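You operate a simulated robot arm through the tools that you are given. There is no shell and no other tool.

You run a simulated robot arm. Do the job below in one go: nothing can be reset, and whatever is moved stays where it is left.

JOB
Wipe the grease off the grey tin, then fit the teal mat back in its drawer.
Fine: use the purple cloth and put it back; slide the tin to the larder end of the sideboard; the mat lies flat in the striped drawer; shut it. What is to be rubbed or washed off counts as gone when no trace of it is left.
Where things are to end (x, y in the base frame): grey tin within 0.08 m of [0.02, -0.49].

Only the result counts: the job must be done as asked and must still hold three seconds after the hand-in. Knocking over, shifting, dropping, spilling or breaking anything else fails it. Flat cloth is picked up by pressing the open fingertips on it (5 to 10 N) and closing them slowly along it; thin cloth reads only 2 to 8 mm in the jaws.

ROBOT AND FRAMES
A 7-joint arm with a three-finger gripper, fixed in place. Base frame: the origin is on the floor under the middle of its stand, x ahead of it, y to its left, z up; the work surface is at about z = 0.85. Lengths are in m, angles in degrees, forces in N, time in s.
With the tool pointing down near the work surface it reaches from about 0.12 to 0.88 m from the base axis. Its first joint turns from -166.0 to 166.0 degrees. Payload 2.94 kg.
The tool frame sits at the grasp point between the pads (the TCP): z along the fingers, y along the line on which they close. The tips reach 0.03 m beyond it. The gripper opens to 0.132 m; its body begins 0.107 m behind the TCP.
Orientation is that of the tool frame in the base frame, as a unit quaternion [x, y, z, w]. With the fingers straight down and closing along the base's y, the tool's x points along the base's -x, its y along +y and its z along -z.

CONTROLS
- The arm moves only by the tool jog_arm. Its argument "deltas" is a list of rows, each a list of 7 numbers: the shift along the base's x, y, z in m, then the turn, a rotation vector about the base's x, y, z in degrees, then the closure in counts, from 0 (fully open) to 255 (shut). In form: [[x, y, z, rx, ry, rz, jaw], ...]. A call has 1 to 20 rows; each row is the pose to reach, as a shift and turn from the pose commanded when the call began. Each row takes 0.2 s and may step no farther than 0.05 m and 8.6 degrees from the row before; otherwise, or with a gripper value out of range, the whole call is refused. Where a pose cannot be reached the arm comes as near as it can. A force on the tool above 40 N (or 10 N above the force at the start of the call, whichever is more), or a blocked arm, ends the call early, and 0.2 s more pass. The fingers move at their own pace (about 0.0374 m/s each) and stop on an object; they squeeze with about 42 N. The grip force told is the motor's: it shows also when the fingers shut on nothing. Time passes only in rows, and 0.2 s behind the last, so rows that repeat a pose let the fingers close. The reply holds the time, the measured pose of the TCP, the force on the tool along the base axes, the opening and the grip force, in the units named above and with some noise, with the torque about the TCP (base axes, N m) and any sound that the robot's microphone picked up.
- Cameras (640 x 400 px; columns grow to the right, rows downward): "scene" is fixed at [0.05, 0.6495, 1.6008]; the picture's right is [-0.96, -0.27, 0.00], its down [-0.16, 0.55, -0.82] and it looks along [0.22, -0.79, -0.57] (base axes); focal length 316 px, centre (320, 200). "wrist" rides on the gripper at [0.072, 0.003, -0.144] in the tool frame; the picture's right is [-0.04, 1.00, 0.00], its down [-0.88, -0.04, -0.48] and it looks along [-0.48, -0.02, 0.88] (tool axes); focal length 256 px, centre (320, 200).
- snapshot(camera): a new picture of that camera. The clock stands still meanwhile.
- slide_trunk(by): moves the trunk up (or, below 0, down) by that many m; the arm rides with it, the base frame stays. It gives what a move gives, with no picture.
- locate(camera, pixels): for up to 12 pixels [column, row] of the newest picture of that camera ("zoom" is the newest enlarged one), the place [x, y, z] in the base frame of the surface seen there, good to about 0.002 m. The clock stands still meanwhile.
- close_up(camera, box): a new picture of the part [left, top, right, bottom] of that camera's present view, enlarged. The clock stands still meanwhile.
- job_done(): hands the job in; it is judged then, once.

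Unless the task says otherwise, let go and move clear before handing in.

The tools are called as name(argument=value, ...) on one line, values as JSON. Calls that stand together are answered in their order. jog_arm: Moves the arm, as the interface text tells. Its arguments: {"type":"object","properties":{"deltas":{"type":"array","items":{"type":"array","items":{"type":"number"}}}},"required":["deltas"]} The other tools are called the same way: slide_trunk (by) moves the trunk up or down; snapshot (camera) takes a picture; locate (camera, pixels) gives the place of the surface under pixels of a picture; close_up (camera, box) takes an enlarged picture of a part of a camera's view; job_done () hands the job in.

At the start:

```text
time_s: 0.0
tcp_pos: [0.2277, -0.4428, 1.1564]
tool_rot: [0.0, 1.0, 0.0, 0.0]
force: [-0.3, 0.0, -0.2]
wrist_torque: [0.0, 0.01, -0.04]
finger_gap: 0.132
gripper_force: 0.1
trunk travel left (down, up): [-0.275, 0.265]
```

scene: 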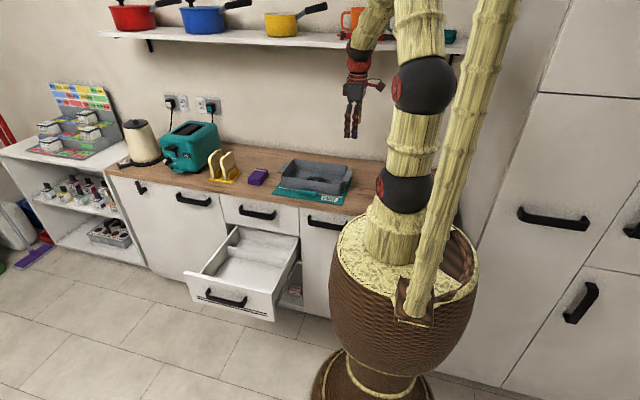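
wrist: 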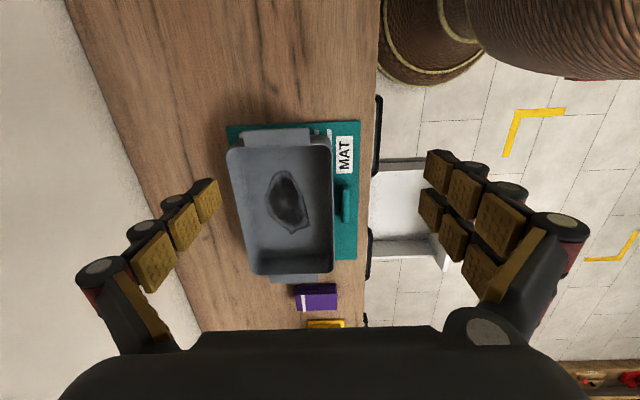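

The scene picture shows the grey tin (scene px ~318,178) sitting on the teal mat, the purple cloth at ~(258,177), and an open drawer at ~(245,275). I'll take enlarged views to see the details before moving.

close_up(camera="scene", box=[180, 130, 400, 330])

close_up(camera="wrist", box=[200, 100, 400, 340])

snapshot(camera="scene")

snapshot(camera="wrist")

```text
2.00 times, centred on (290, 230) of scene
```

zoom: 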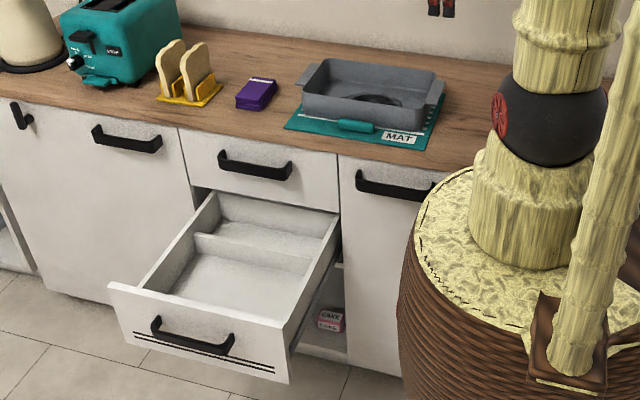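

```text
1.67 times, centred on (300, 220) of wrist
```

zoom: 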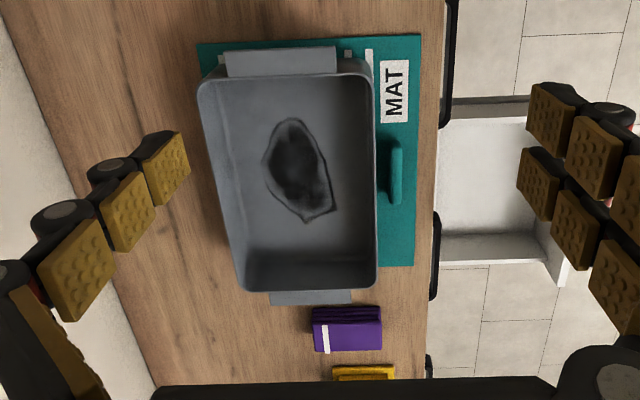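

```text
taken
```

scene: 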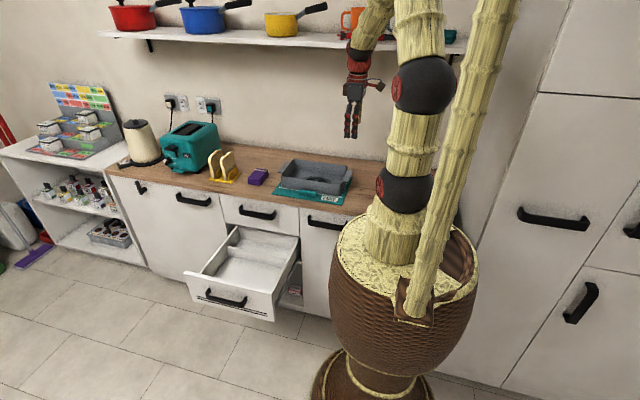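

```text
taken
```

wrist: 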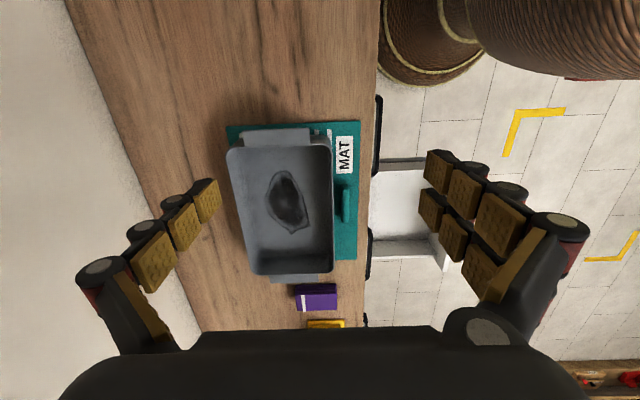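

The tin with a dark grease patch (wrist px ~287,200) lies on the mat, whose handle is at (346,203), and the folded cloth is at (316,297). The open drawer carries two black stripes. I'll measure these.

locate(camera="wrist", pixels=[[230, 150], [332, 150], [254, 270], [333, 272], [287, 200], [228, 127], [360, 122], [356, 258], [346, 203], [297, 296], [316, 297], [336, 297]])

locate(camera="wrist", pixels=[[276, 138], [294, 278], [316, 286], [316, 308], [272, 175], [288, 172], [310, 228], [292, 233], [268, 205], [280, 240], [300, 180], [375, 140]])

locate(camera="scene", pixels=[[245, 275], [258, 245], [225, 298], [187, 273], [272, 316], [300, 240], [236, 226], [220, 271], [248, 178], [258, 171], [268, 176], [257, 184]])

```text
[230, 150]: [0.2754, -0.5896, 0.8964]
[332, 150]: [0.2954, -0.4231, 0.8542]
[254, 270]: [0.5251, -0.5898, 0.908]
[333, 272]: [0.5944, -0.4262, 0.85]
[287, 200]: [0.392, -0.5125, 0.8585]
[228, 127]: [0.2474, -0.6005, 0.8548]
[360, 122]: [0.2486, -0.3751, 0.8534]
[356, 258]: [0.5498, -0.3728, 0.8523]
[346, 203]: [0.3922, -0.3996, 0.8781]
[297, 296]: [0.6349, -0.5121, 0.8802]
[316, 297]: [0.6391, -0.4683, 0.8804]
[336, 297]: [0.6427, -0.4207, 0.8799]
```

```text
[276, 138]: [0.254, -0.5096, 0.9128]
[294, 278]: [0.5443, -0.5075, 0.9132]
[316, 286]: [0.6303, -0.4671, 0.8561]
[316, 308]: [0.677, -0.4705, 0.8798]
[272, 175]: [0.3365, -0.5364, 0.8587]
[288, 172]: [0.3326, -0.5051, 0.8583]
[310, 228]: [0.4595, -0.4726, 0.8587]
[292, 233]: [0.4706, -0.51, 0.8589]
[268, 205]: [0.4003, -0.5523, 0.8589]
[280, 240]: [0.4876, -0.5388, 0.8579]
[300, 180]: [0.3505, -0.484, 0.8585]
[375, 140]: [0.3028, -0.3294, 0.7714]
```

```text
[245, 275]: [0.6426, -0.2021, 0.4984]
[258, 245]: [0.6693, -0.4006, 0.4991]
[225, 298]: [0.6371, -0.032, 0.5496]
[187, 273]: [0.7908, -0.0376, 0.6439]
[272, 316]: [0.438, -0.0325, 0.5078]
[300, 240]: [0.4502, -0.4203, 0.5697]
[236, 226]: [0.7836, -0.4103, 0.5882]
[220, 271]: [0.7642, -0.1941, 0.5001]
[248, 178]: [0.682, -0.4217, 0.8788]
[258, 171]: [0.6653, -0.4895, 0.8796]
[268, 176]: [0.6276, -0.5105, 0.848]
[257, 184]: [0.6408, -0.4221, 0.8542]
```

The drawer interior spans about x 0.45–0.78, y -0.42 to -0.05, floor z 0.50; the mat is ~0.30 x 0.23 m. I want to check the purple item, other purple things (scene px 33,258), and the larder end before moving.

close_up(camera="scene", box=[225, 145, 305, 195])

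close_up(camera="scene", box=[0, 70, 160, 280])

close_up(camera="scene", box=[320, 100, 480, 240])

close_up(camera="wrist", box=[280, 270, 360, 330])

close_up(camera="wrist", box=[340, 100, 460, 300])

```text
8.00 times, centred on (265, 170) of scene
```

zoom: 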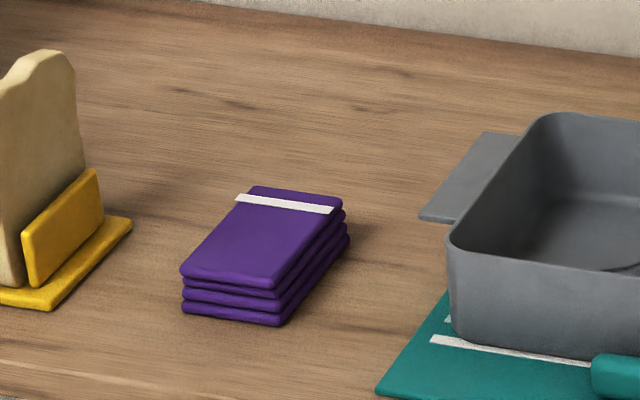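

```text
1.90 times, centred on (80, 175) of scene
```

zoom: 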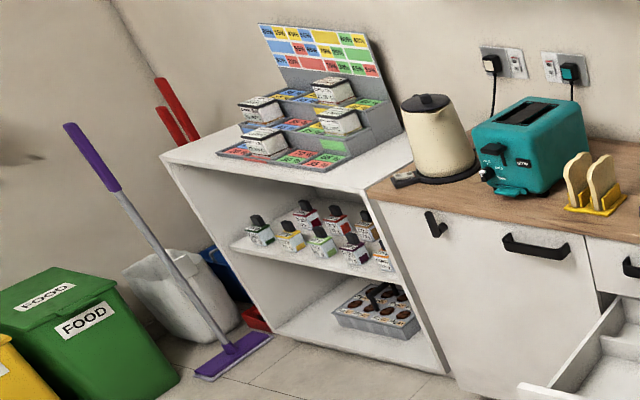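

```text
2.86 times, centred on (400, 170) of scene
```

zoom: 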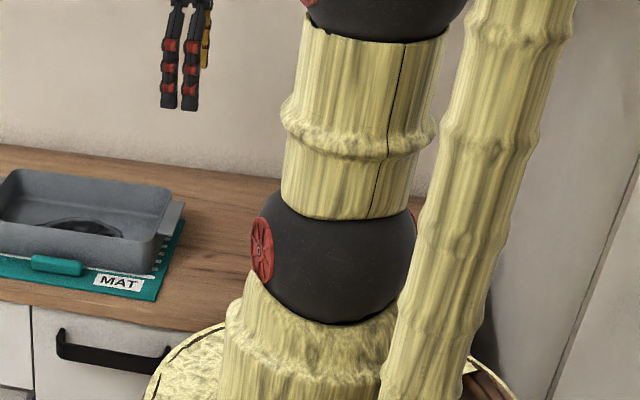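

```text
6.67 times, centred on (320, 300) of wrist
```

zoom: 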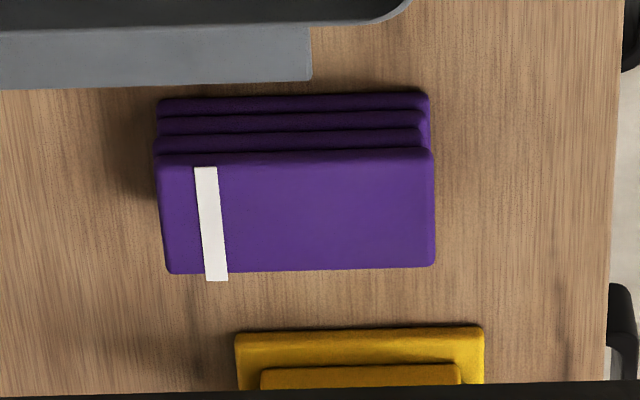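

```text
2.00 times, centred on (400, 200) of wrist
```

zoom: 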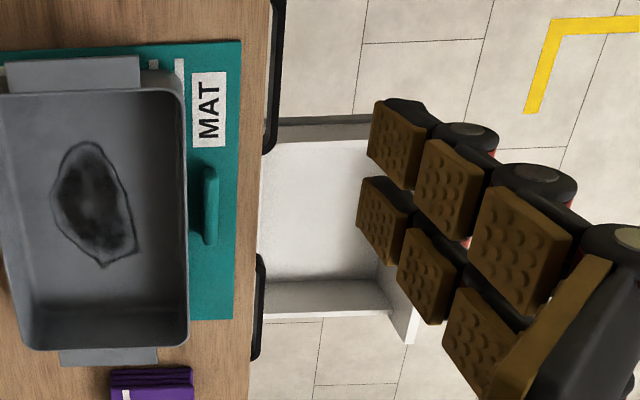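

The cloth is a folded four-layer pad about 0.05 x 0.09 x 0.03 m. Next I measure the cloth edges precisely in an enlarged wrist view and the drawer divider in an enlarged scene view.

close_up(camera="wrist", box=[280, 270, 360, 330])

locate(camera="zoom", pixels=[[170, 160], [428, 156], [430, 262], [175, 268], [165, 105], [424, 98], [290, 100], [300, 40], [240, 335], [480, 330], [300, 340], [310, 78]])

```text
6.67 times, centred on (320, 300) of wrist
```

zoom: 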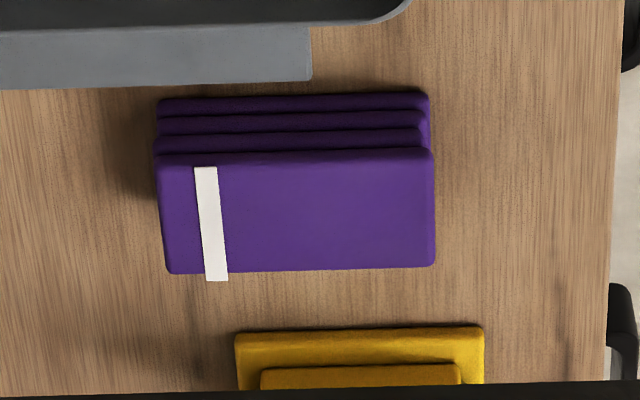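

```text
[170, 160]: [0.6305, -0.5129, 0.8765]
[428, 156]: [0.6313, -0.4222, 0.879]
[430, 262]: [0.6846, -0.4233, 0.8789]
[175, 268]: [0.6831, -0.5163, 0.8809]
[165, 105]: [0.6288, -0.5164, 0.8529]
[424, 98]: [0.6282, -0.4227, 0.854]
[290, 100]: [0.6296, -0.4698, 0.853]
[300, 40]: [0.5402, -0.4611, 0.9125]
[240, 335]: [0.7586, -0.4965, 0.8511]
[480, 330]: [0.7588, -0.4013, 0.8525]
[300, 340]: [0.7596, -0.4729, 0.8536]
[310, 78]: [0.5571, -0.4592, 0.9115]
```

The cloth sits at x 0.629–0.687, y -0.517 to -0.421, top z 0.88. I'll check the shelf, wall and tin interior so the arm path stays clear.

locate(camera="scene", pixels=[[300, 42], [110, 35], [200, 35], [290, 75], [148, 47], [208, 18], [290, 22], [130, 18], [185, 150], [222, 178], [205, 130], [140, 145]])

close_up(camera="wrist", box=[220, 130, 350, 290])

locate(camera="zoom", pixels=[[200, 200], [150, 80], [390, 75], [210, 340], [390, 335], [300, 115], [275, 170], [290, 240], [330, 265], [356, 245], [330, 150], [300, 200]])

```text
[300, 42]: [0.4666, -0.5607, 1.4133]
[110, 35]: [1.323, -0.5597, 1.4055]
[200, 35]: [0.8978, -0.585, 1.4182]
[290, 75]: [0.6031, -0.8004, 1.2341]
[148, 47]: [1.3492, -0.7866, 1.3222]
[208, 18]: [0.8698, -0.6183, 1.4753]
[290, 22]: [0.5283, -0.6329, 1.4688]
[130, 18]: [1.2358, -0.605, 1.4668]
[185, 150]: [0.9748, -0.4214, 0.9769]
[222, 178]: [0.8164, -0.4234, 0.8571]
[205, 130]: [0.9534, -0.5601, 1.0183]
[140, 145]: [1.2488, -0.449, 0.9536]
```

```text
2.50 times, centred on (285, 210) of wrist
```

zoom: 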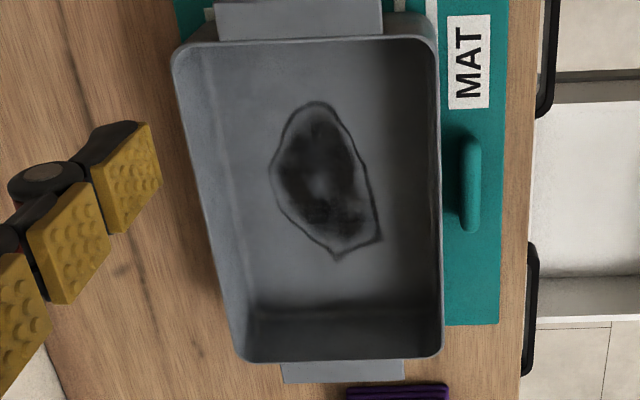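

```text
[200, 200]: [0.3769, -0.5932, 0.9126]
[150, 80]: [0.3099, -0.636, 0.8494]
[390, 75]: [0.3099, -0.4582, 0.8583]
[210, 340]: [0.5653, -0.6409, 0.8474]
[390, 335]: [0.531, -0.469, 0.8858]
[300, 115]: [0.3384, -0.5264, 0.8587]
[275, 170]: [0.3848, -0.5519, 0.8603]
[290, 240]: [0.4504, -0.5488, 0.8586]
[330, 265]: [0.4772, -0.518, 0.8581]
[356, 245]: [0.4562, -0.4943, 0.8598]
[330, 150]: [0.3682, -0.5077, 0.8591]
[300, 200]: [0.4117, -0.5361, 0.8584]
```

The grease spans x 0.325–0.473, y -0.557 to -0.475, on a tin floor at z 0.8585; the shelf is at z 1.40 and the wall at y -0.80, so the way is clear. I'll move above the cloth while turning the tool -90° about z so the fingers close along x, the cloth's short side.

jog_arm(deltas=[[0.039, -0.002, -0.009, 0, 0, -8.2, 0], [0.078, -0.005, -0.018, 0, 0, -16.4, 0], [0.117, -0.007, -0.027, 0, 0, -24.5, 0], [0.156, -0.009, -0.036, 0, 0, -32.7, 0], [0.195, -0.012, -0.045, 0, 0, -40.9, 0], [0.235, -0.014, -0.055, 0, 0, -49.1, 30], [0.274, -0.017, -0.064, 0, 0, -57.3, 60], [0.313, -0.019, -0.073, 0, 0, -65.5, 80], [0.352, -0.021, -0.082, 0, 0, -73.6, 80], [0.391, -0.024, -0.091, 0, 0, -81.8, 80], [0.43, -0.026, -0.1, 0, 0, -90, 80], [0.43, -0.026, -0.1, 0, 0, -90, 80], [0.43, -0.026, -0.1, 0, 0, -90, 80]])

```text
time_s: 2.8
tcp_pos: [0.6562, -0.4685, 1.0559]
tool_rot: [0.707, 0.707, 0.001, 0.0]
force: [-0.6, 0.9, -0.7]
wrist_torque: [0.0, -0.03, 0.01]
finger_gap: 0.0907
gripper_force: 0.1
trunk travel left (down, up): [-0.275, 0.265]
```

The tool is over the cloth at (0.656, -0.4685, 1.056) with the gap at 0.091 m. I'll check alignment in the wrist view.

snapshot(camera="wrist")

snapshot(camera="scene")

```text
taken
```

wrist: 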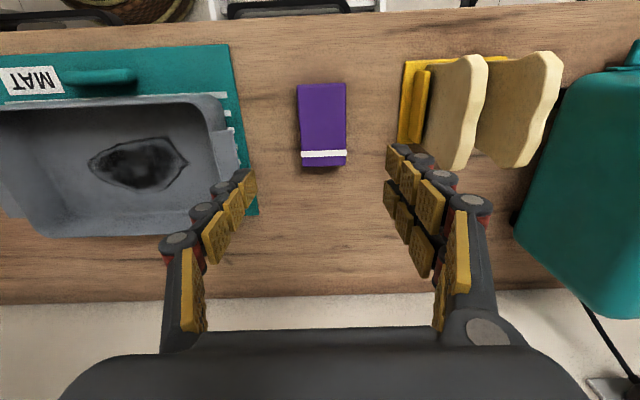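

```text
taken
```

scene: 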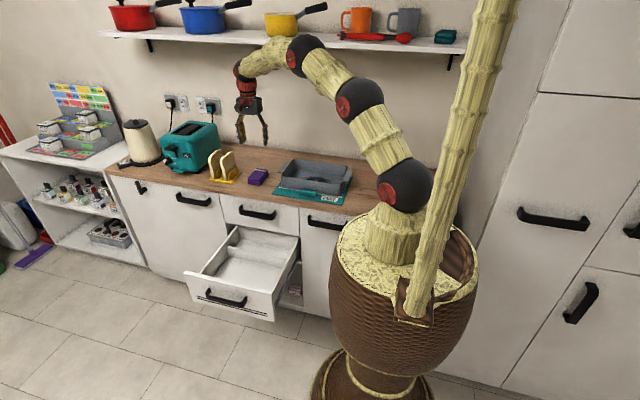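

The view shows the cloth at px (322,125) between the finger lines, with the pair of fingers toward the toast rack. I'll measure the fingers' outer extent and the rack to be sure of clearance.

locate(camera="wrist", pixels=[[488, 205], [165, 240], [396, 152], [250, 180], [462, 172], [407, 65], [403, 140], [470, 60], [300, 85], [345, 85], [303, 163], [345, 163]])

```text
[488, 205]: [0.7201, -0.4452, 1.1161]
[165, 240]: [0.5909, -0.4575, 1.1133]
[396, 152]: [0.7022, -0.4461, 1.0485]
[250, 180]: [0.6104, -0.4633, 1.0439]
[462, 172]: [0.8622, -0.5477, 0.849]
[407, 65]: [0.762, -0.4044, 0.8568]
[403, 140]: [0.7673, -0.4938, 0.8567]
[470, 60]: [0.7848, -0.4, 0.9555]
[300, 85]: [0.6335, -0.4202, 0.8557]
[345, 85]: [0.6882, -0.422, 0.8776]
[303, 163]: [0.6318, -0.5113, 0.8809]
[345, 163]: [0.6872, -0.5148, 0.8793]
```

Clear on both sides (fingers x 0.59–0.72; rack starts at 0.76). I'll lower to just above grasp height and look again.

jog_arm(deltas=[[0.002, 0, -0.04, 0, 0, 0, 80], [0.002, 0, -0.08, 0, 0, 0, 80], [0.002, 0, -0.12, 0, 0, 0, 80], [0.002, 0, -0.145, 0, 0, 0, 80], [0.002, 0, -0.158, 0, 0, 0, 80], [0.002, 0, -0.158, 0, 0, 0, 80]])

snapshot(camera="wrist")

close_up(camera="scene", box=[215, 120, 315, 200])

```text
time_s: 4.2
tcp_pos: [0.6588, -0.4682, 0.8995]
tool_rot: [0.707, 0.708, 0.0, 0.0]
force: [0.7, 0.5, 0.0]
wrist_torque: [-0.02, 0.03, 0.01]
finger_gap: 0.0905
gripper_force: 0.0
trunk travel left (down, up): [-0.275, 0.265]
```

```text
taken
```

wrist: 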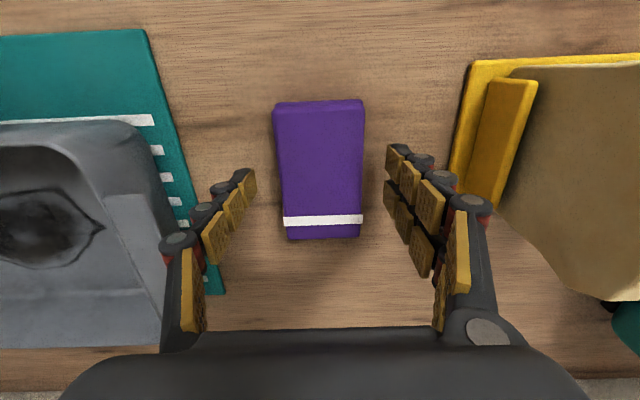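

```text
5.00 times, centred on (265, 160) of scene
```

zoom: 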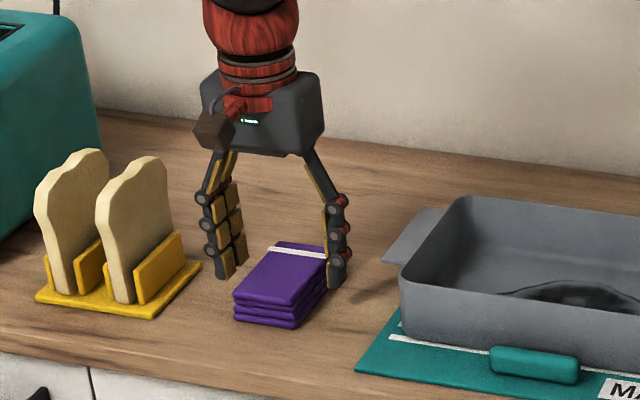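

The fingers straddle the cloth (px 320,170) evenly. I'll lower 0.011 m and close slowly.

jog_arm(deltas=[[0, 0, -0.006, 0, 0, 0, 80], [0, 0, -0.011, 0, 0, 0, 80], [0, 0, -0.011, 0, 0, 0, 100], [0, 0, -0.011, 0, 0, 0, 115], [0, 0, -0.011, 0, 0, 0, 125], [0, 0, -0.011, 0, 0, 0, 135], [0, 0, -0.011, 0, 0, 0, 145], [0, 0, -0.011, 0, 0, 0, 155], [0, 0, -0.011, 0, 0, 0, 165], [0, 0, -0.011, 0, 0, 0, 165]])

snapshot(camera="wrist")

```text
time_s: 6.4
tcp_pos: [0.6589, -0.4682, 0.8888]
tool_rot: [0.707, 0.707, 0.0, 0.0]
force: [0.6, 0.4, 2.6]
wrist_torque: [0.02, 0.01, -0.01]
finger_gap: 0.0609
gripper_force: 42.2
trunk travel left (down, up): [-0.275, 0.265]
```

```text
taken
```

wrist: 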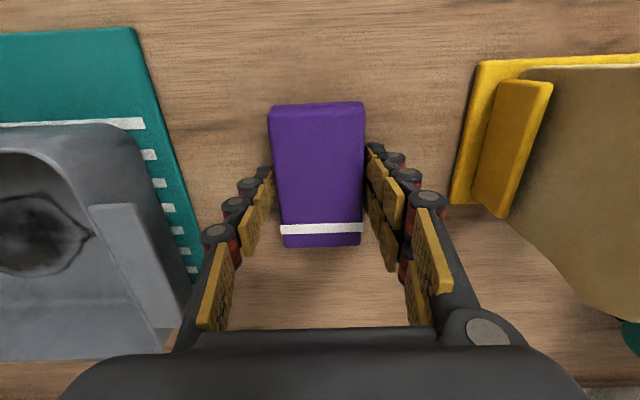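

The jaws stopped at 0.061 m with 42 N on the cloth. I'll lift straight up and verify it's held.

jog_arm(deltas=[[0, 0, 0.01, 0, 0, 0, 165], [0, 0, 0.04, 0, 0, 0, 165], [0, 0, 0.08, 0, 0, 0, 165], [0, 0, 0.12, 0, 0, 0, 165], [0, 0, 0.15, 0, 0, 0, 165], [0, 0, 0.15, 0, 0, 0, 165]])

snapshot(camera="wrist")

close_up(camera="scene", box=[215, 100, 355, 210])

```text
time_s: 7.8
tcp_pos: [0.6607, -0.4683, 1.0382]
tool_rot: [0.707, 0.707, 0.0, 0.0]
force: [0.4, 0.8, 0.0]
wrist_torque: [-0.02, -0.03, -0.01]
finger_gap: 0.0465
gripper_force: 0.2
trunk travel left (down, up): [-0.275, 0.265]
```

```text
taken
```

wrist: 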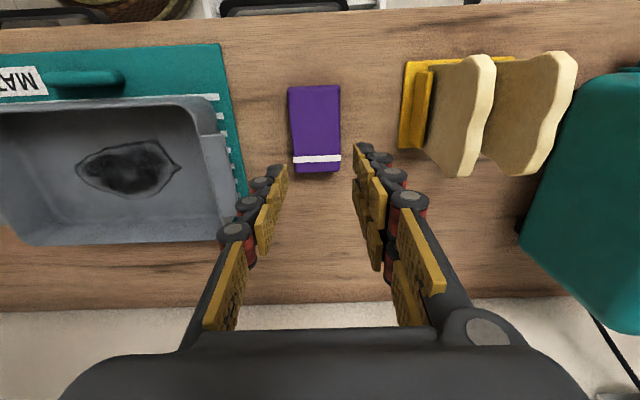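

```text
3.64 times, centred on (285, 155) of scene
```

zoom: 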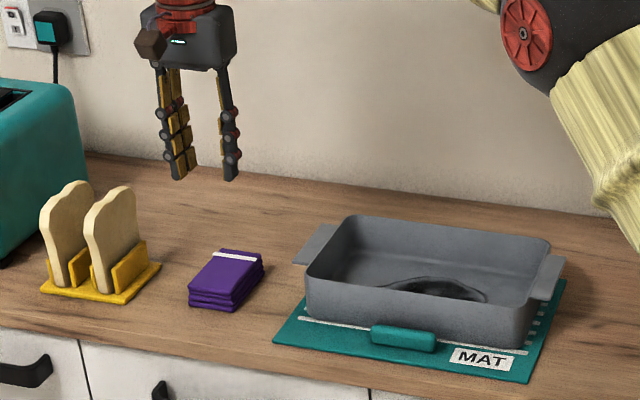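

The jaws closed to 0.0465 m empty: the cloth (px 315,125) slipped out and stayed in place. I'll check its position and where the fingertips really are.

locate(camera="wrist", pixels=[[291, 90], [338, 90], [295, 168], [338, 168], [283, 168], [365, 147], [281, 175], [372, 160], [360, 146], [286, 166], [275, 185], [360, 200]])

close_up(camera="scene", box=[225, 100, 285, 190])

```text
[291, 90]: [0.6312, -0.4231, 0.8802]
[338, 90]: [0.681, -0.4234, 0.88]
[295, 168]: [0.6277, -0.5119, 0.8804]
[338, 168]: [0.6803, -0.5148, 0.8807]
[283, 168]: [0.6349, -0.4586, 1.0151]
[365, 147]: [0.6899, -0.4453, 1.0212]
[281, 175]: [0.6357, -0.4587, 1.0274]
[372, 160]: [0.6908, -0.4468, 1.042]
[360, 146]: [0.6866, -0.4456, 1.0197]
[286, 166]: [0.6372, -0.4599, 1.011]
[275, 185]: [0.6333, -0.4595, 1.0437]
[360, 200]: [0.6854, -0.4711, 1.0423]
```

```text
4.44 times, centred on (255, 145) of scene
```

zoom: 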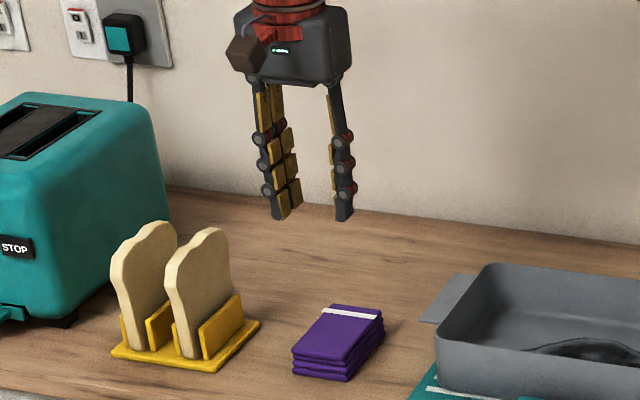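

The cloth is unmoved (x 0.629–0.684, y -0.517 to -0.421). I'll open, go down deeper (tips about 3 mm above the counter), centre on x 0.657 and close with full command.

jog_arm(deltas=[[-0.003, 0, -0.02, 0, 0, 0, 100], [-0.003, 0, -0.04, 0, 0, 0, 80], [-0.003, 0, -0.08, 0, 0, 0, 80], [-0.003, 0, -0.12, 0, 0, 0, 80], [-0.003, 0, -0.145, 0, 0, 0, 80], [-0.003, 0, -0.153, 0, 0, 0, 80], [-0.003, 0, -0.156, 0, 0, 0, 80], [-0.003, 0, -0.156, 0, 0, 0, 80]])

close_up(camera="scene", box=[225, 130, 295, 190])

```text
time_s: 9.6
tcp_pos: [0.6563, -0.468, 0.8826]
tool_rot: [0.707, 0.707, -0.001, 0.0]
force: [0.0, 0.0, 0.3]
wrist_torque: [0.01, -0.03, 0.0]
finger_gap: 0.0905
gripper_force: 0.0
trunk travel left (down, up): [-0.275, 0.265]
```

```text
6.67 times, centred on (260, 160) of scene
```

zoom: 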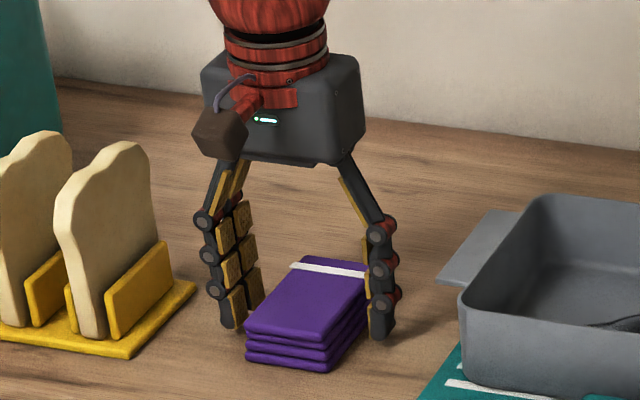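

Tips are now about 3 mm above the counter on either side of the pad. I'll close with the full command and then lift slowly a little.

jog_arm(deltas=[[0, 0, 0, 0, 0, 0, 105], [0, 0, 0, 0, 0, 0, 120], [0, 0, 0, 0, 0, 0, 135], [0, 0, 0, 0, 0, 0, 155], [0, 0, 0, 0, 0, 0, 200], [0, 0, 0, 0, 0, 0, 255], [0, 0, 0, 0, 0, 0, 255], [0, 0, 0, 0, 0, 0, 255]])

jog_arm(deltas=[[0, 0, 0.004, 0, 0, 0, 255], [0, 0, 0.008, 0, 0, 0, 255], [0, 0, 0.012, 0, 0, 0, 255], [0, 0, 0.016, 0, 0, 0, 255], [0, 0, 0.02, 0, 0, 0, 255]])

snapshot(camera="wrist")

close_up(camera="scene", box=[225, 130, 295, 190])

```text
time_s: 11.4
tcp_pos: [0.6559, -0.4681, 0.8826]
tool_rot: [0.707, 0.707, 0.0, 0.0]
force: [0.1, 0.1, 1.2]
wrist_torque: [0.02, 0.08, -0.03]
finger_gap: 0.0608
gripper_force: 42.4
trunk travel left (down, up): [-0.275, 0.265]
```

```text
time_s: 12.6
tcp_pos: [0.6564, -0.4704, 0.9026]
tool_rot: [0.707, 0.707, 0.0, 0.0]
force: [0.1, 0.2, -1.1]
wrist_torque: [0.01, -0.03, -0.03]
finger_gap: 0.0606
gripper_force: 42.3
trunk travel left (down, up): [-0.275, 0.265]
```

```text
taken
```

wrist: 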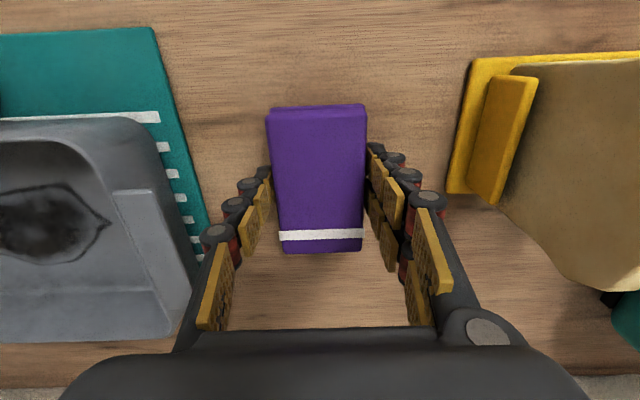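

```text
6.67 times, centred on (260, 160) of scene
```

zoom: 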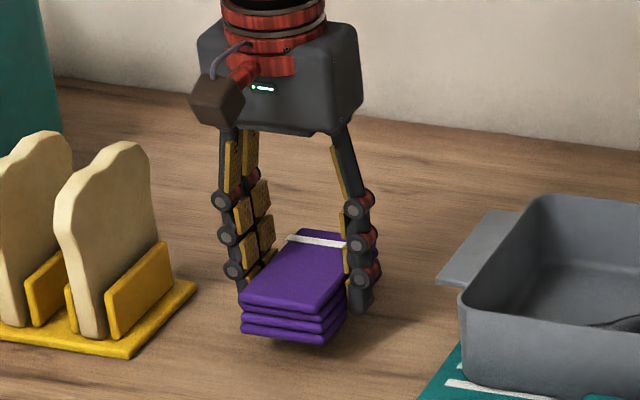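

The cloth is held (gap 0.0606 m, 42 N, weight about 1 N). I'll raise it and carry it over the tin, above the grease.

jog_arm(deltas=[[0, 0, 0.035, 0, 0, 0, 255], [0, 0, 0.075, 0, 0, 0, 255], [-0.02, -0.004, 0.1, 0, 0, 0, 255], [-0.06, -0.01, 0.1, 0, 0, 0, 255], [-0.1, -0.017, 0.1, 0, 0, 0, 255], [-0.14, -0.024, 0.1, 0, 0, 0, 255], [-0.18, -0.031, 0.1, 0, 0, 0, 255], [-0.22, -0.038, 0.1, 0, 0, 0, 255], [-0.256, -0.044, 0.1, 0, 0, 0, 255], [-0.256, -0.044, 0.1, 0, 0, 0, 255]])

snapshot(camera="wrist")

close_up(camera="scene", box=[250, 100, 390, 220])

```text
time_s: 14.8
tcp_pos: [0.4003, -0.5131, 1.0029]
tool_rot: [0.707, 0.707, 0.0, -0.001]
force: [-0.6, 0.2, -0.7]
wrist_torque: [0.0, -0.02, -0.02]
finger_gap: 0.0606
gripper_force: 42.5
trunk travel left (down, up): [-0.275, 0.265]
```

```text
taken
```

wrist: 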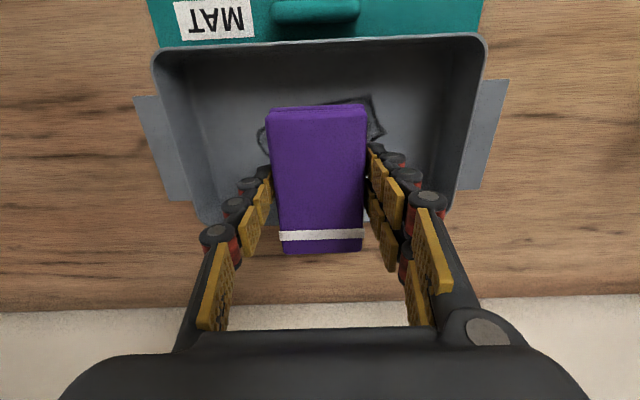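

```text
3.33 times, centred on (320, 160) of scene
```

zoom: 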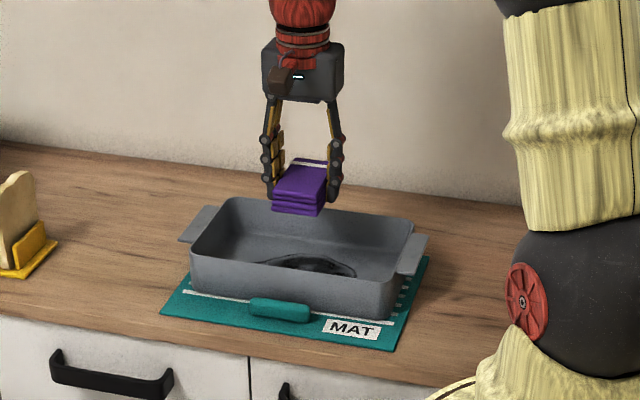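

The cloth hangs above the tin. I'll measure the tin's rim and the cloth's place in the jaws.

locate(camera="wrist", pixels=[[158, 60], [482, 50], [320, 38], [195, 195], [455, 190], [150, 150], [490, 140], [275, 118], [360, 112], [284, 245], [358, 245], [230, 60]])

```text
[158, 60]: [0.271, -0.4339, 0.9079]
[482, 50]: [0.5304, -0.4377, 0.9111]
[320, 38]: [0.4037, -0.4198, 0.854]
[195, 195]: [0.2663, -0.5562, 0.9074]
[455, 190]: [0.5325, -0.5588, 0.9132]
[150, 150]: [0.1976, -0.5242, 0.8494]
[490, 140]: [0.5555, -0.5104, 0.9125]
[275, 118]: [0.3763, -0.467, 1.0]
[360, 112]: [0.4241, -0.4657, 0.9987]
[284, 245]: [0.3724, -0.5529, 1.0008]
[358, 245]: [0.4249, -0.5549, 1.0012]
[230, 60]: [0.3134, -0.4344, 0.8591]
```

The cloth's bottom is about 0.033 m under the TCP, so it should touch the tin floor near TCP z 0.891. I'll lower to just above that.

jog_arm(deltas=[[0, -0.002, -0.03, 0, 0, 0, 255], [0, -0.002, -0.06, 0, 0, 0, 255], [0, -0.002, -0.085, 0, 0, 0, 255], [0, -0.002, -0.1, 0, 0, 0, 255], [0, -0.002, -0.107, 0, 0, 0, 255], [0, -0.002, -0.107, 0, 0, 0, 255]])

jog_arm(deltas=[[0, 0, -0.001, 0, 0, 0, 255], [0, 0, -0.002, 0, 0, 0, 255], [0, 0, -0.003, 0, 0, 0, 255], [0, 0, -0.004, 0, 0, 0, 255], [0, 0, -0.005, 0, 0, 0, 255], [0, 0, -0.005, 0, 0, 0, 255]])

```text
time_s: 16.2
tcp_pos: [0.4003, -0.5152, 0.8956]
tool_rot: [0.707, 0.708, 0.0, 0.0]
force: [0.7, -0.3, -0.3]
wrist_torque: [0.01, 0.0, 0.02]
finger_gap: 0.0605
gripper_force: 42.0
trunk travel left (down, up): [-0.275, 0.265]
```

```text
time_s: 17.6
tcp_pos: [0.4005, -0.5136, 0.8911]
tool_rot: [0.708, 0.707, 0.0, 0.001]
force: [-0.2, 0.6, 15.8]
wrist_torque: [0.39, 0.13, -0.01]
finger_gap: 0.0607
gripper_force: 41.5
trunk travel left (down, up): [-0.275, 0.265]
```

Contact at 15.8 N, a bit firm. I'll ease off slightly and make the first stroke along x across the grease.

jog_arm(deltas=[[0, 0, 0.0007, 0, 0, 0, 255], [0.015, 0, 0.0007, 0, 0, 0, 255], [0.03, 0, 0.0007, 0, 0, 0, 255], [0.045, 0, 0.0007, 0, 0, 0, 255], [0.055, 0, 0.0007, 0, 0, 0, 255], [0.04, 0, 0.0007, 0, 0, 0, 255], [0.025, 0, 0.0007, 0, 0, 0, 255], [0.01, 0, 0.0007, 0, 0, 0, 255], [-0.005, 0, 0.0007, 0, 0, 0, 255], [-0.02, 0, 0.0007, 0, 0, 0, 255], [-0.035, 0, 0.0007, 0, 0, 0, 255], [-0.05, 0, 0.0007, 0, 0, 0, 255], [-0.058, 0, 0.0007, 0, 0, 0, 255]])

snapshot(camera="wrist")

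close_up(camera="scene", box=[250, 120, 390, 220])

```text
time_s: 20.4
tcp_pos: [0.3435, -0.5139, 0.8917]
tool_rot: [0.707, 0.707, -0.001, 0.003]
force: [12.7, 0.7, 29.1]
wrist_torque: [0.12, -0.51, -0.08]
finger_gap: 0.0608
gripper_force: 42.1
trunk travel left (down, up): [-0.275, 0.265]
```

```text
taken
```

wrist: 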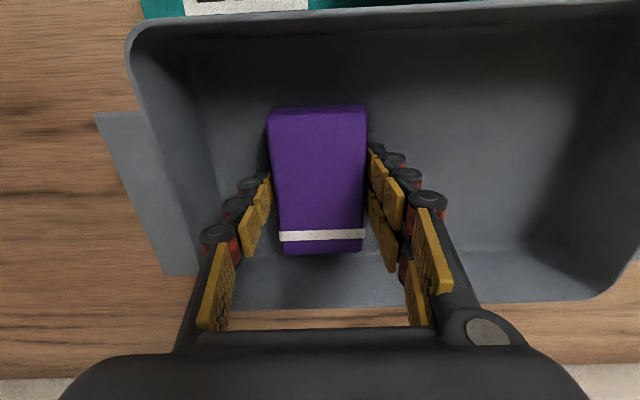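

```text
4.00 times, centred on (320, 170) of scene
```

zoom: 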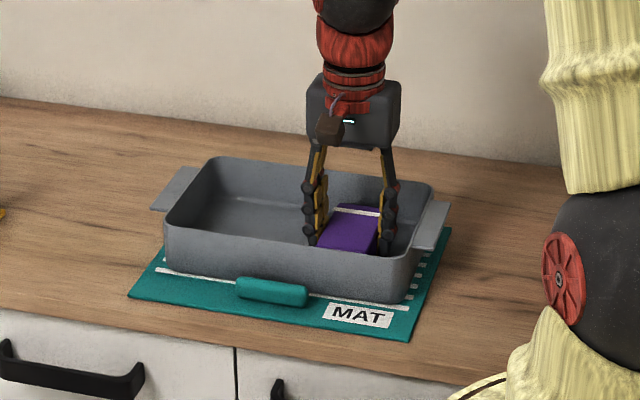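

The dark patch is no longer visible beside the cloth in the wrist view; force rose to 29 N at this end. I'll ease 1 mm and make two more lanes, further back and further front, to leave no trace.

jog_arm(deltas=[[0, -0.006, 0.0012, 0, 0, 0, 255], [0, -0.014, 0.0012, 0, 0, 0, 255], [0.015, -0.014, 0.0012, 0, 0, 0, 255], [0.03, -0.014, 0.0012, 0, 0, 0, 255], [0.045, -0.014, 0.001, 0, 0, 0, 255], [0.06, -0.014, 0.001, 0, 0, 0, 255], [0.075, -0.014, 0.0008, 0, 0, 0, 255], [0.09, -0.014, 0.0006, 0, 0, 0, 255], [0.105, -0.014, 0.0004, 0, 0, 0, 255], [0.115, -0.014, 0.0004, 0, 0, 0, 255], [0.115, 0.0, 0.0004, 0, 0, 0, 255], [0.115, 0.014, 0.0004, 0, 0, 0, 255], [0.1, 0.014, 0.0004, 0, 0, 0, 255], [0.085, 0.014, 0.0006, 0, 0, 0, 255], [0.07, 0.014, 0.0008, 0, 0, 0, 255], [0.055, 0.014, 0.001, 0, 0, 0, 255], [0.04, 0.014, 0.001, 0, 0, 0, 255], [0.025, 0.014, 0.0012, 0, 0, 0, 255], [0.01, 0.014, 0.0012, 0, 0, 0, 255], [0.0, 0.014, 0.0012, 0, 0, 0, 255]])

```text
time_s: 24.6
tcp_pos: [0.341, -0.4999, 0.8915]
tool_rot: [0.708, 0.707, 0.0, 0.0]
force: [-0.3, 0.0, 1.9]
wrist_torque: [-0.09, 0.0, -0.01]
finger_gap: 0.0605
gripper_force: 41.5
trunk travel left (down, up): [-0.275, 0.265]
```

The strokes ended with light contact (1.9 N). I'll lift clear of the tin and look at the floor.

jog_arm(deltas=[[0.01, 0, 0.02, 0, 0, 0, 255], [0.02, 0, 0.06, 0, 0, 0, 255], [0.04, 0, 0.1, 0, 0, 0, 255], [0.08, 0, 0.12, 0, 0, 0, 255], [0.12, 0, 0.12, 0, 0, 0, 255], [0.16, 0, 0.12, 0, 0, 0, 255], [0.2, 0, 0.12, 0, 0, 0, 255], [0.22, 0, 0.12, 0, 0, 0, 255], [0.22, 0, 0.12, 0, 0, 0, 255]])

snapshot(camera="wrist")

close_up(camera="scene", box=[260, 140, 370, 215])

```text
time_s: 26.6
tcp_pos: [0.565, -0.4984, 1.0114]
tool_rot: [0.707, 0.707, 0.0, 0.0]
force: [0.7, 0.9, 0.1]
wrist_torque: [0.03, 0.03, 0.03]
finger_gap: 0.0605
gripper_force: 42.0
trunk travel left (down, up): [-0.275, 0.265]
```

```text
taken
```

wrist: 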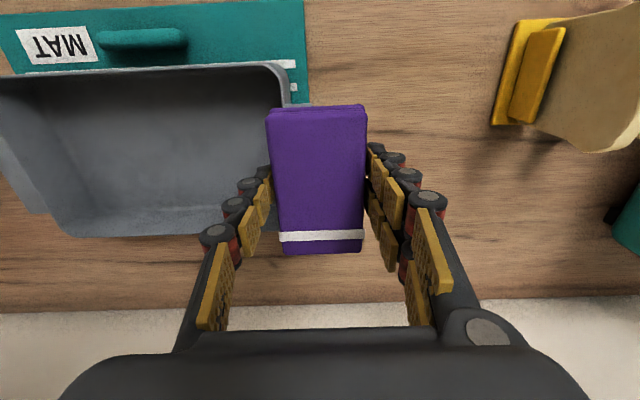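

```text
5.33 times, centred on (315, 178) of scene
```

zoom: 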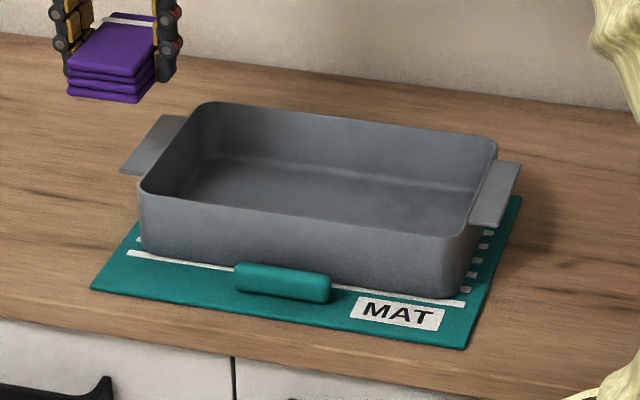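

The tin floor appears clean in both views. I'll enlarge it to check for faint traces.

close_up(camera="wrist", box=[20, 70, 280, 240])

close_up(camera="scene", box=[285, 155, 355, 200])

```text
2.35 times, centred on (150, 155) of wrist
```

zoom: 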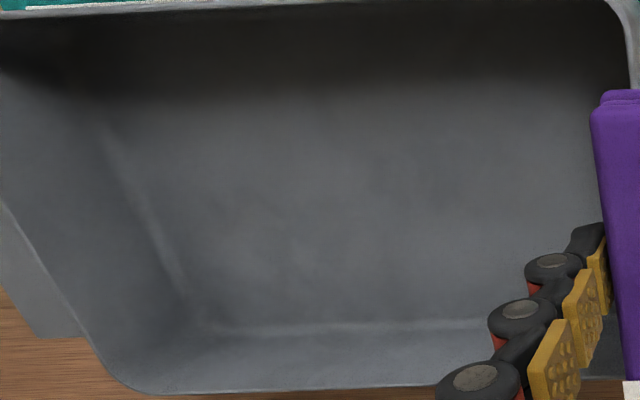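

```text
8.89 times, centred on (320, 178) of scene
```

zoom: 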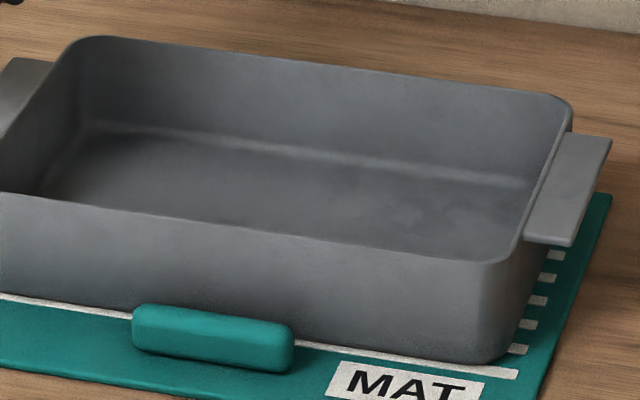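

There are slightly mottled spots at zoom (scene) px ~(410,225) that could be texture or faint residue. I'll locate them and compare.

locate(camera="zoom", pixels=[[410, 225], [370, 215], [450, 220], [300, 195], [200, 180], [120, 175], [480, 240]])

close_up(camera="wrist", box=[70, 120, 200, 220])

locate(camera="zoom", pixels=[[300, 200], [200, 200], [400, 200], [300, 100], [300, 300]])

```text
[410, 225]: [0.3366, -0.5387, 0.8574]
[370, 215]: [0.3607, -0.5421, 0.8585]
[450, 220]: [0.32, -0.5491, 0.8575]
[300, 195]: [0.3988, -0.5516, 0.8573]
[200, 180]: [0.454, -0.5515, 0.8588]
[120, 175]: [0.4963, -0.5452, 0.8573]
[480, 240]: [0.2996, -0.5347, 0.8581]
```

```text
4.00 times, centred on (135, 170) of wrist
```

zoom: 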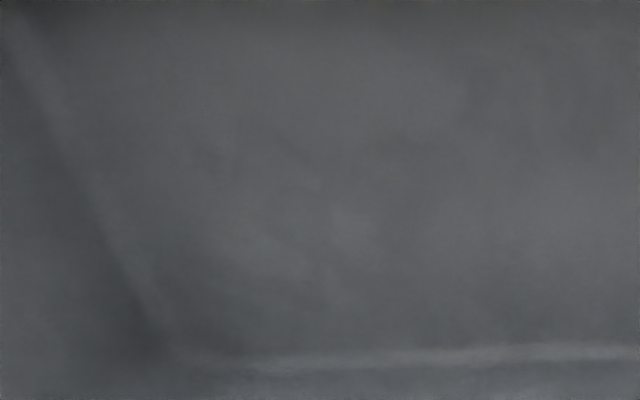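

```text
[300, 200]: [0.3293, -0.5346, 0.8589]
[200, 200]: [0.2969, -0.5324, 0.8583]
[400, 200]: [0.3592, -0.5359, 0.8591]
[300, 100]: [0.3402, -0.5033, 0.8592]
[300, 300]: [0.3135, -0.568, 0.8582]
```

The blotches might just be texture, but a second, more thorough pass is cheap. I'll go back over the tin and lower again to contact.

jog_arm(deltas=[[-0.04, -0.004, 0, 0, 0, 0, 255], [-0.08, -0.008, 0, 0, 0, 0, 255], [-0.12, -0.012, 0, 0, 0, 0, 255], [-0.16, -0.016, 0, 0, 0, 0, 255], [-0.18, -0.018, -0.02, 0, 0, 0, 255], [-0.18, -0.018, -0.06, 0, 0, 0, 255], [-0.18, -0.018, -0.1, 0, 0, 0, 255], [-0.18, -0.018, -0.113, 0, 0, 0, 255], [-0.18, -0.018, -0.117, 0, 0, 0, 255], [-0.18, -0.018, -0.119, 0, 0, 0, 255], [-0.18, -0.018, -0.119, 0, 0, 0, 255]])

jog_arm(deltas=[[0, 0, -0.0004, 0, 0, 0, 255], [0, 0, -0.0008, 0, 0, 0, 255], [0, 0, -0.0012, 0, 0, 0, 255], [0, 0, -0.0012, 0, 0, 0, 255]])

```text
time_s: 29.0
tcp_pos: [0.3812, -0.5174, 0.8923]
tool_rot: [0.707, 0.707, 0.0, 0.0]
force: [-1.0, -0.5, -1.2]
wrist_torque: [-0.02, -0.01, -0.01]
finger_gap: 0.0605
gripper_force: 42.2
trunk travel left (down, up): [-0.275, 0.265]
```

```text
time_s: 30.0
tcp_pos: [0.383, -0.519, 0.892]
tool_rot: [0.707, 0.707, 0.0, 0.0]
force: [0.3, -0.7, 0.2]
wrist_torque: [0.03, -0.02, 0.03]
finger_gap: 0.0607
gripper_force: 42.1
trunk travel left (down, up): [-0.275, 0.265]
```

No contact yet (0.2 N). I'll go a little lower.

jog_arm(deltas=[[0, 0, -0.0005, 0, 0, 0, 255], [0, 0, -0.001, 0, 0, 0, 255], [0, 0, -0.001, 0, 0, 0, 255]])

jog_arm(deltas=[[0, 0, -0.0005, 0, 0, 0, 255], [0, 0, -0.001, 0, 0, 0, 255], [0, 0, -0.001, 0, 0, 0, 255]])

```text
time_s: 30.8
tcp_pos: [0.3822, -0.5194, 0.8906]
tool_rot: [0.706, 0.708, -0.002, 0.001]
force: [-1.2, -0.7, 5.9]
wrist_torque: [0.13, -0.01, -0.03]
finger_gap: 0.0609
gripper_force: 42.3
trunk travel left (down, up): [-0.275, 0.265]
```

```text
time_s: 31.6
tcp_pos: [0.3819, -0.5181, 0.8917]
tool_rot: [0.707, 0.707, 0.0, 0.001]
force: [0.1, 0.5, 15.3]
wrist_torque: [0.11, 0.0, 0.02]
finger_gap: 0.0607
gripper_force: 42.2
trunk travel left (down, up): [-0.275, 0.265]
```

About 15 N contact. I'll rub in overlapping lanes at this height.

jog_arm(deltas=[[-0.015, 0, 0.0003, 0, 0, 0, 255], [-0.03, 0, 0.0003, 0, 0, 0, 255], [-0.045, 0, 0.0003, 0, 0, 0, 255], [-0.03, 0, 0.0003, 0, 0, 0, 255], [-0.015, 0, 0.0003, 0, 0, 0, 255], [0, 0, 0.0003, 0, 0, 0, 255], [0.015, 0, 0.0003, 0, 0, 0, 255], [0.03, 0, 0.0003, 0, 0, 0, 255], [0.045, 0, 0.0003, 0, 0, 0, 255], [0.06, 0, 0.0003, 0, 0, 0, 255], [0.072, 0, 0.0003, 0, 0, 0, 255], [0.072, -0.008, 0.0003, 0, 0, 0, 255], [0.072, -0.016, 0.0003, 0, 0, 0, 255], [0.055, -0.016, 0.0003, 0, 0, 0, 255], [0.04, -0.016, 0.0003, 0, 0, 0, 255], [0.025, -0.016, 0.0003, 0, 0, 0, 255], [0.01, -0.016, 0.0003, 0, 0, 0, 255], [-0.005, -0.016, 0.0003, 0, 0, 0, 255], [-0.02, -0.016, 0.0003, 0, 0, 0, 255], [-0.035, -0.016, 0.0003, 0, 0, 0, 255]])

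```text
time_s: 35.8
tcp_pos: [0.3462, -0.5348, 0.8912]
tool_rot: [0.707, 0.707, -0.001, 0.001]
force: [6.3, -0.4, 26.3]
wrist_torque: [-0.19, -0.46, 0.0]
finger_gap: 0.0608
gripper_force: 42.0
trunk travel left (down, up): [-0.275, 0.265]
```

Still firm contact (26 N). I'll ease slightly, finish the left end, and do the front lane.

jog_arm(deltas=[[-0.008, 0, 0.0005, 0, 0, 0, 255], [-0.008, 0.01, 0.0005, 0, 0, 0, 255], [-0.008, 0.025, 0.0005, 0, 0, 0, 255], [-0.008, 0.04, 0.0005, 0, 0, 0, 255], [0.01, 0.04, 0.0004, 0, 0, 0, 255], [0.025, 0.04, 0.0003, 0, 0, 0, 255], [0.04, 0.04, 0.0002, 0, 0, 0, 255], [0.055, 0.04, 0.0001, 0, 0, 0, 255], [0.07, 0.04, 0, 0, 0, 0, 255], [0.085, 0.04, 0, 0, 0, 0, 255], [0.1, 0.04, 0, 0, 0, 0, 255], [0.108, 0.04, 0, 0, 0, 0, 255], [0.108, 0.02, 0, 0, 0, 0, 255], [0.09, 0.02, 0, 0, 0, 0, 255], [0.07, 0.02, 0, 0, 0, 0, 255], [0.05, 0.02, 0, 0, 0, 0, 255], [0.03, 0.02, 0.0002, 0, 0, 0, 255], [0.015, 0.02, 0.0003, 0, 0, 0, 255], [0, 0.02, 0.0004, 0, 0, 0, 255], [-0.008, 0.02, 0.0005, 0, 0, 0, 255]])

jog_arm(deltas=[[0.01, 0, 0.02, 0, 0, 0, 255], [0.02, 0, 0.06, 0, 0, 0, 255], [0.04, 0, 0.1, 0, 0, 0, 255], [0.08, 0, 0.12, 0, 0, 0, 255], [0.12, 0, 0.12, 0, 0, 0, 255], [0.16, 0, 0.12, 0, 0, 0, 255], [0.2, 0, 0.12, 0, 0, 0, 255], [0.24, 0, 0.12, 0, 0, 0, 255], [0.24, 0, 0.12, 0, 0, 0, 255]])

close_up(camera="scene", box=[285, 155, 355, 200])

snapshot(camera="wrist")

```text
time_s: 40.0
tcp_pos: [0.3385, -0.5132, 0.8912]
tool_rot: [0.707, 0.707, 0.0, 0.0]
force: [-0.4, -0.3, 1.5]
wrist_torque: [-0.02, 0.01, 0.05]
finger_gap: 0.0608
gripper_force: 42.3
trunk travel left (down, up): [-0.275, 0.265]
```

```text
time_s: 42.0
tcp_pos: [0.5821, -0.5149, 1.0114]
tool_rot: [0.707, 0.707, 0.0, 0.001]
force: [-0.4, -0.6, 0.2]
wrist_torque: [-0.01, 0.01, -0.02]
finger_gap: 0.0606
gripper_force: 41.9
trunk travel left (down, up): [-0.275, 0.265]
```

```text
8.89 times, centred on (320, 178) of scene
```

zoom: 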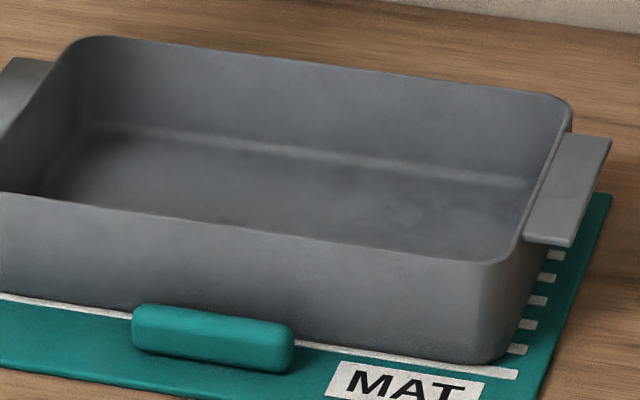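

```text
taken
```

wrist: 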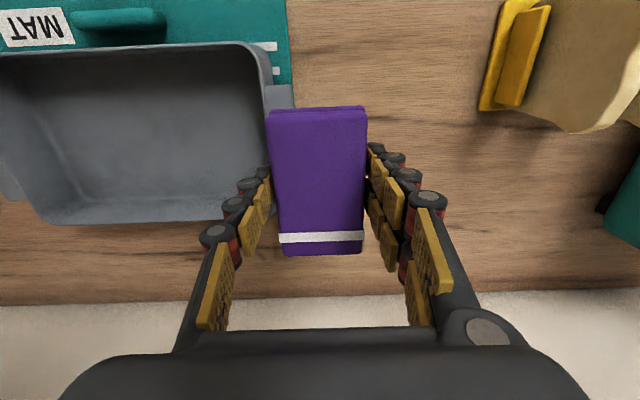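

The mottling is identical after the second pass, so it's texture: the tin is clean. I'll measure where the cloth sits in the jaws, then return it to its spot at (0.657, -0.469).

locate(camera="wrist", pixels=[[272, 120], [362, 116], [283, 250], [360, 250], [320, 112], [320, 250]])

```text
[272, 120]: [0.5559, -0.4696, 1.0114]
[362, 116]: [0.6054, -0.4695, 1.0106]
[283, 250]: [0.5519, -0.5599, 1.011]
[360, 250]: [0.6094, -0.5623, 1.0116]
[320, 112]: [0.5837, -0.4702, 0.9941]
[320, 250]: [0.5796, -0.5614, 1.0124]
```

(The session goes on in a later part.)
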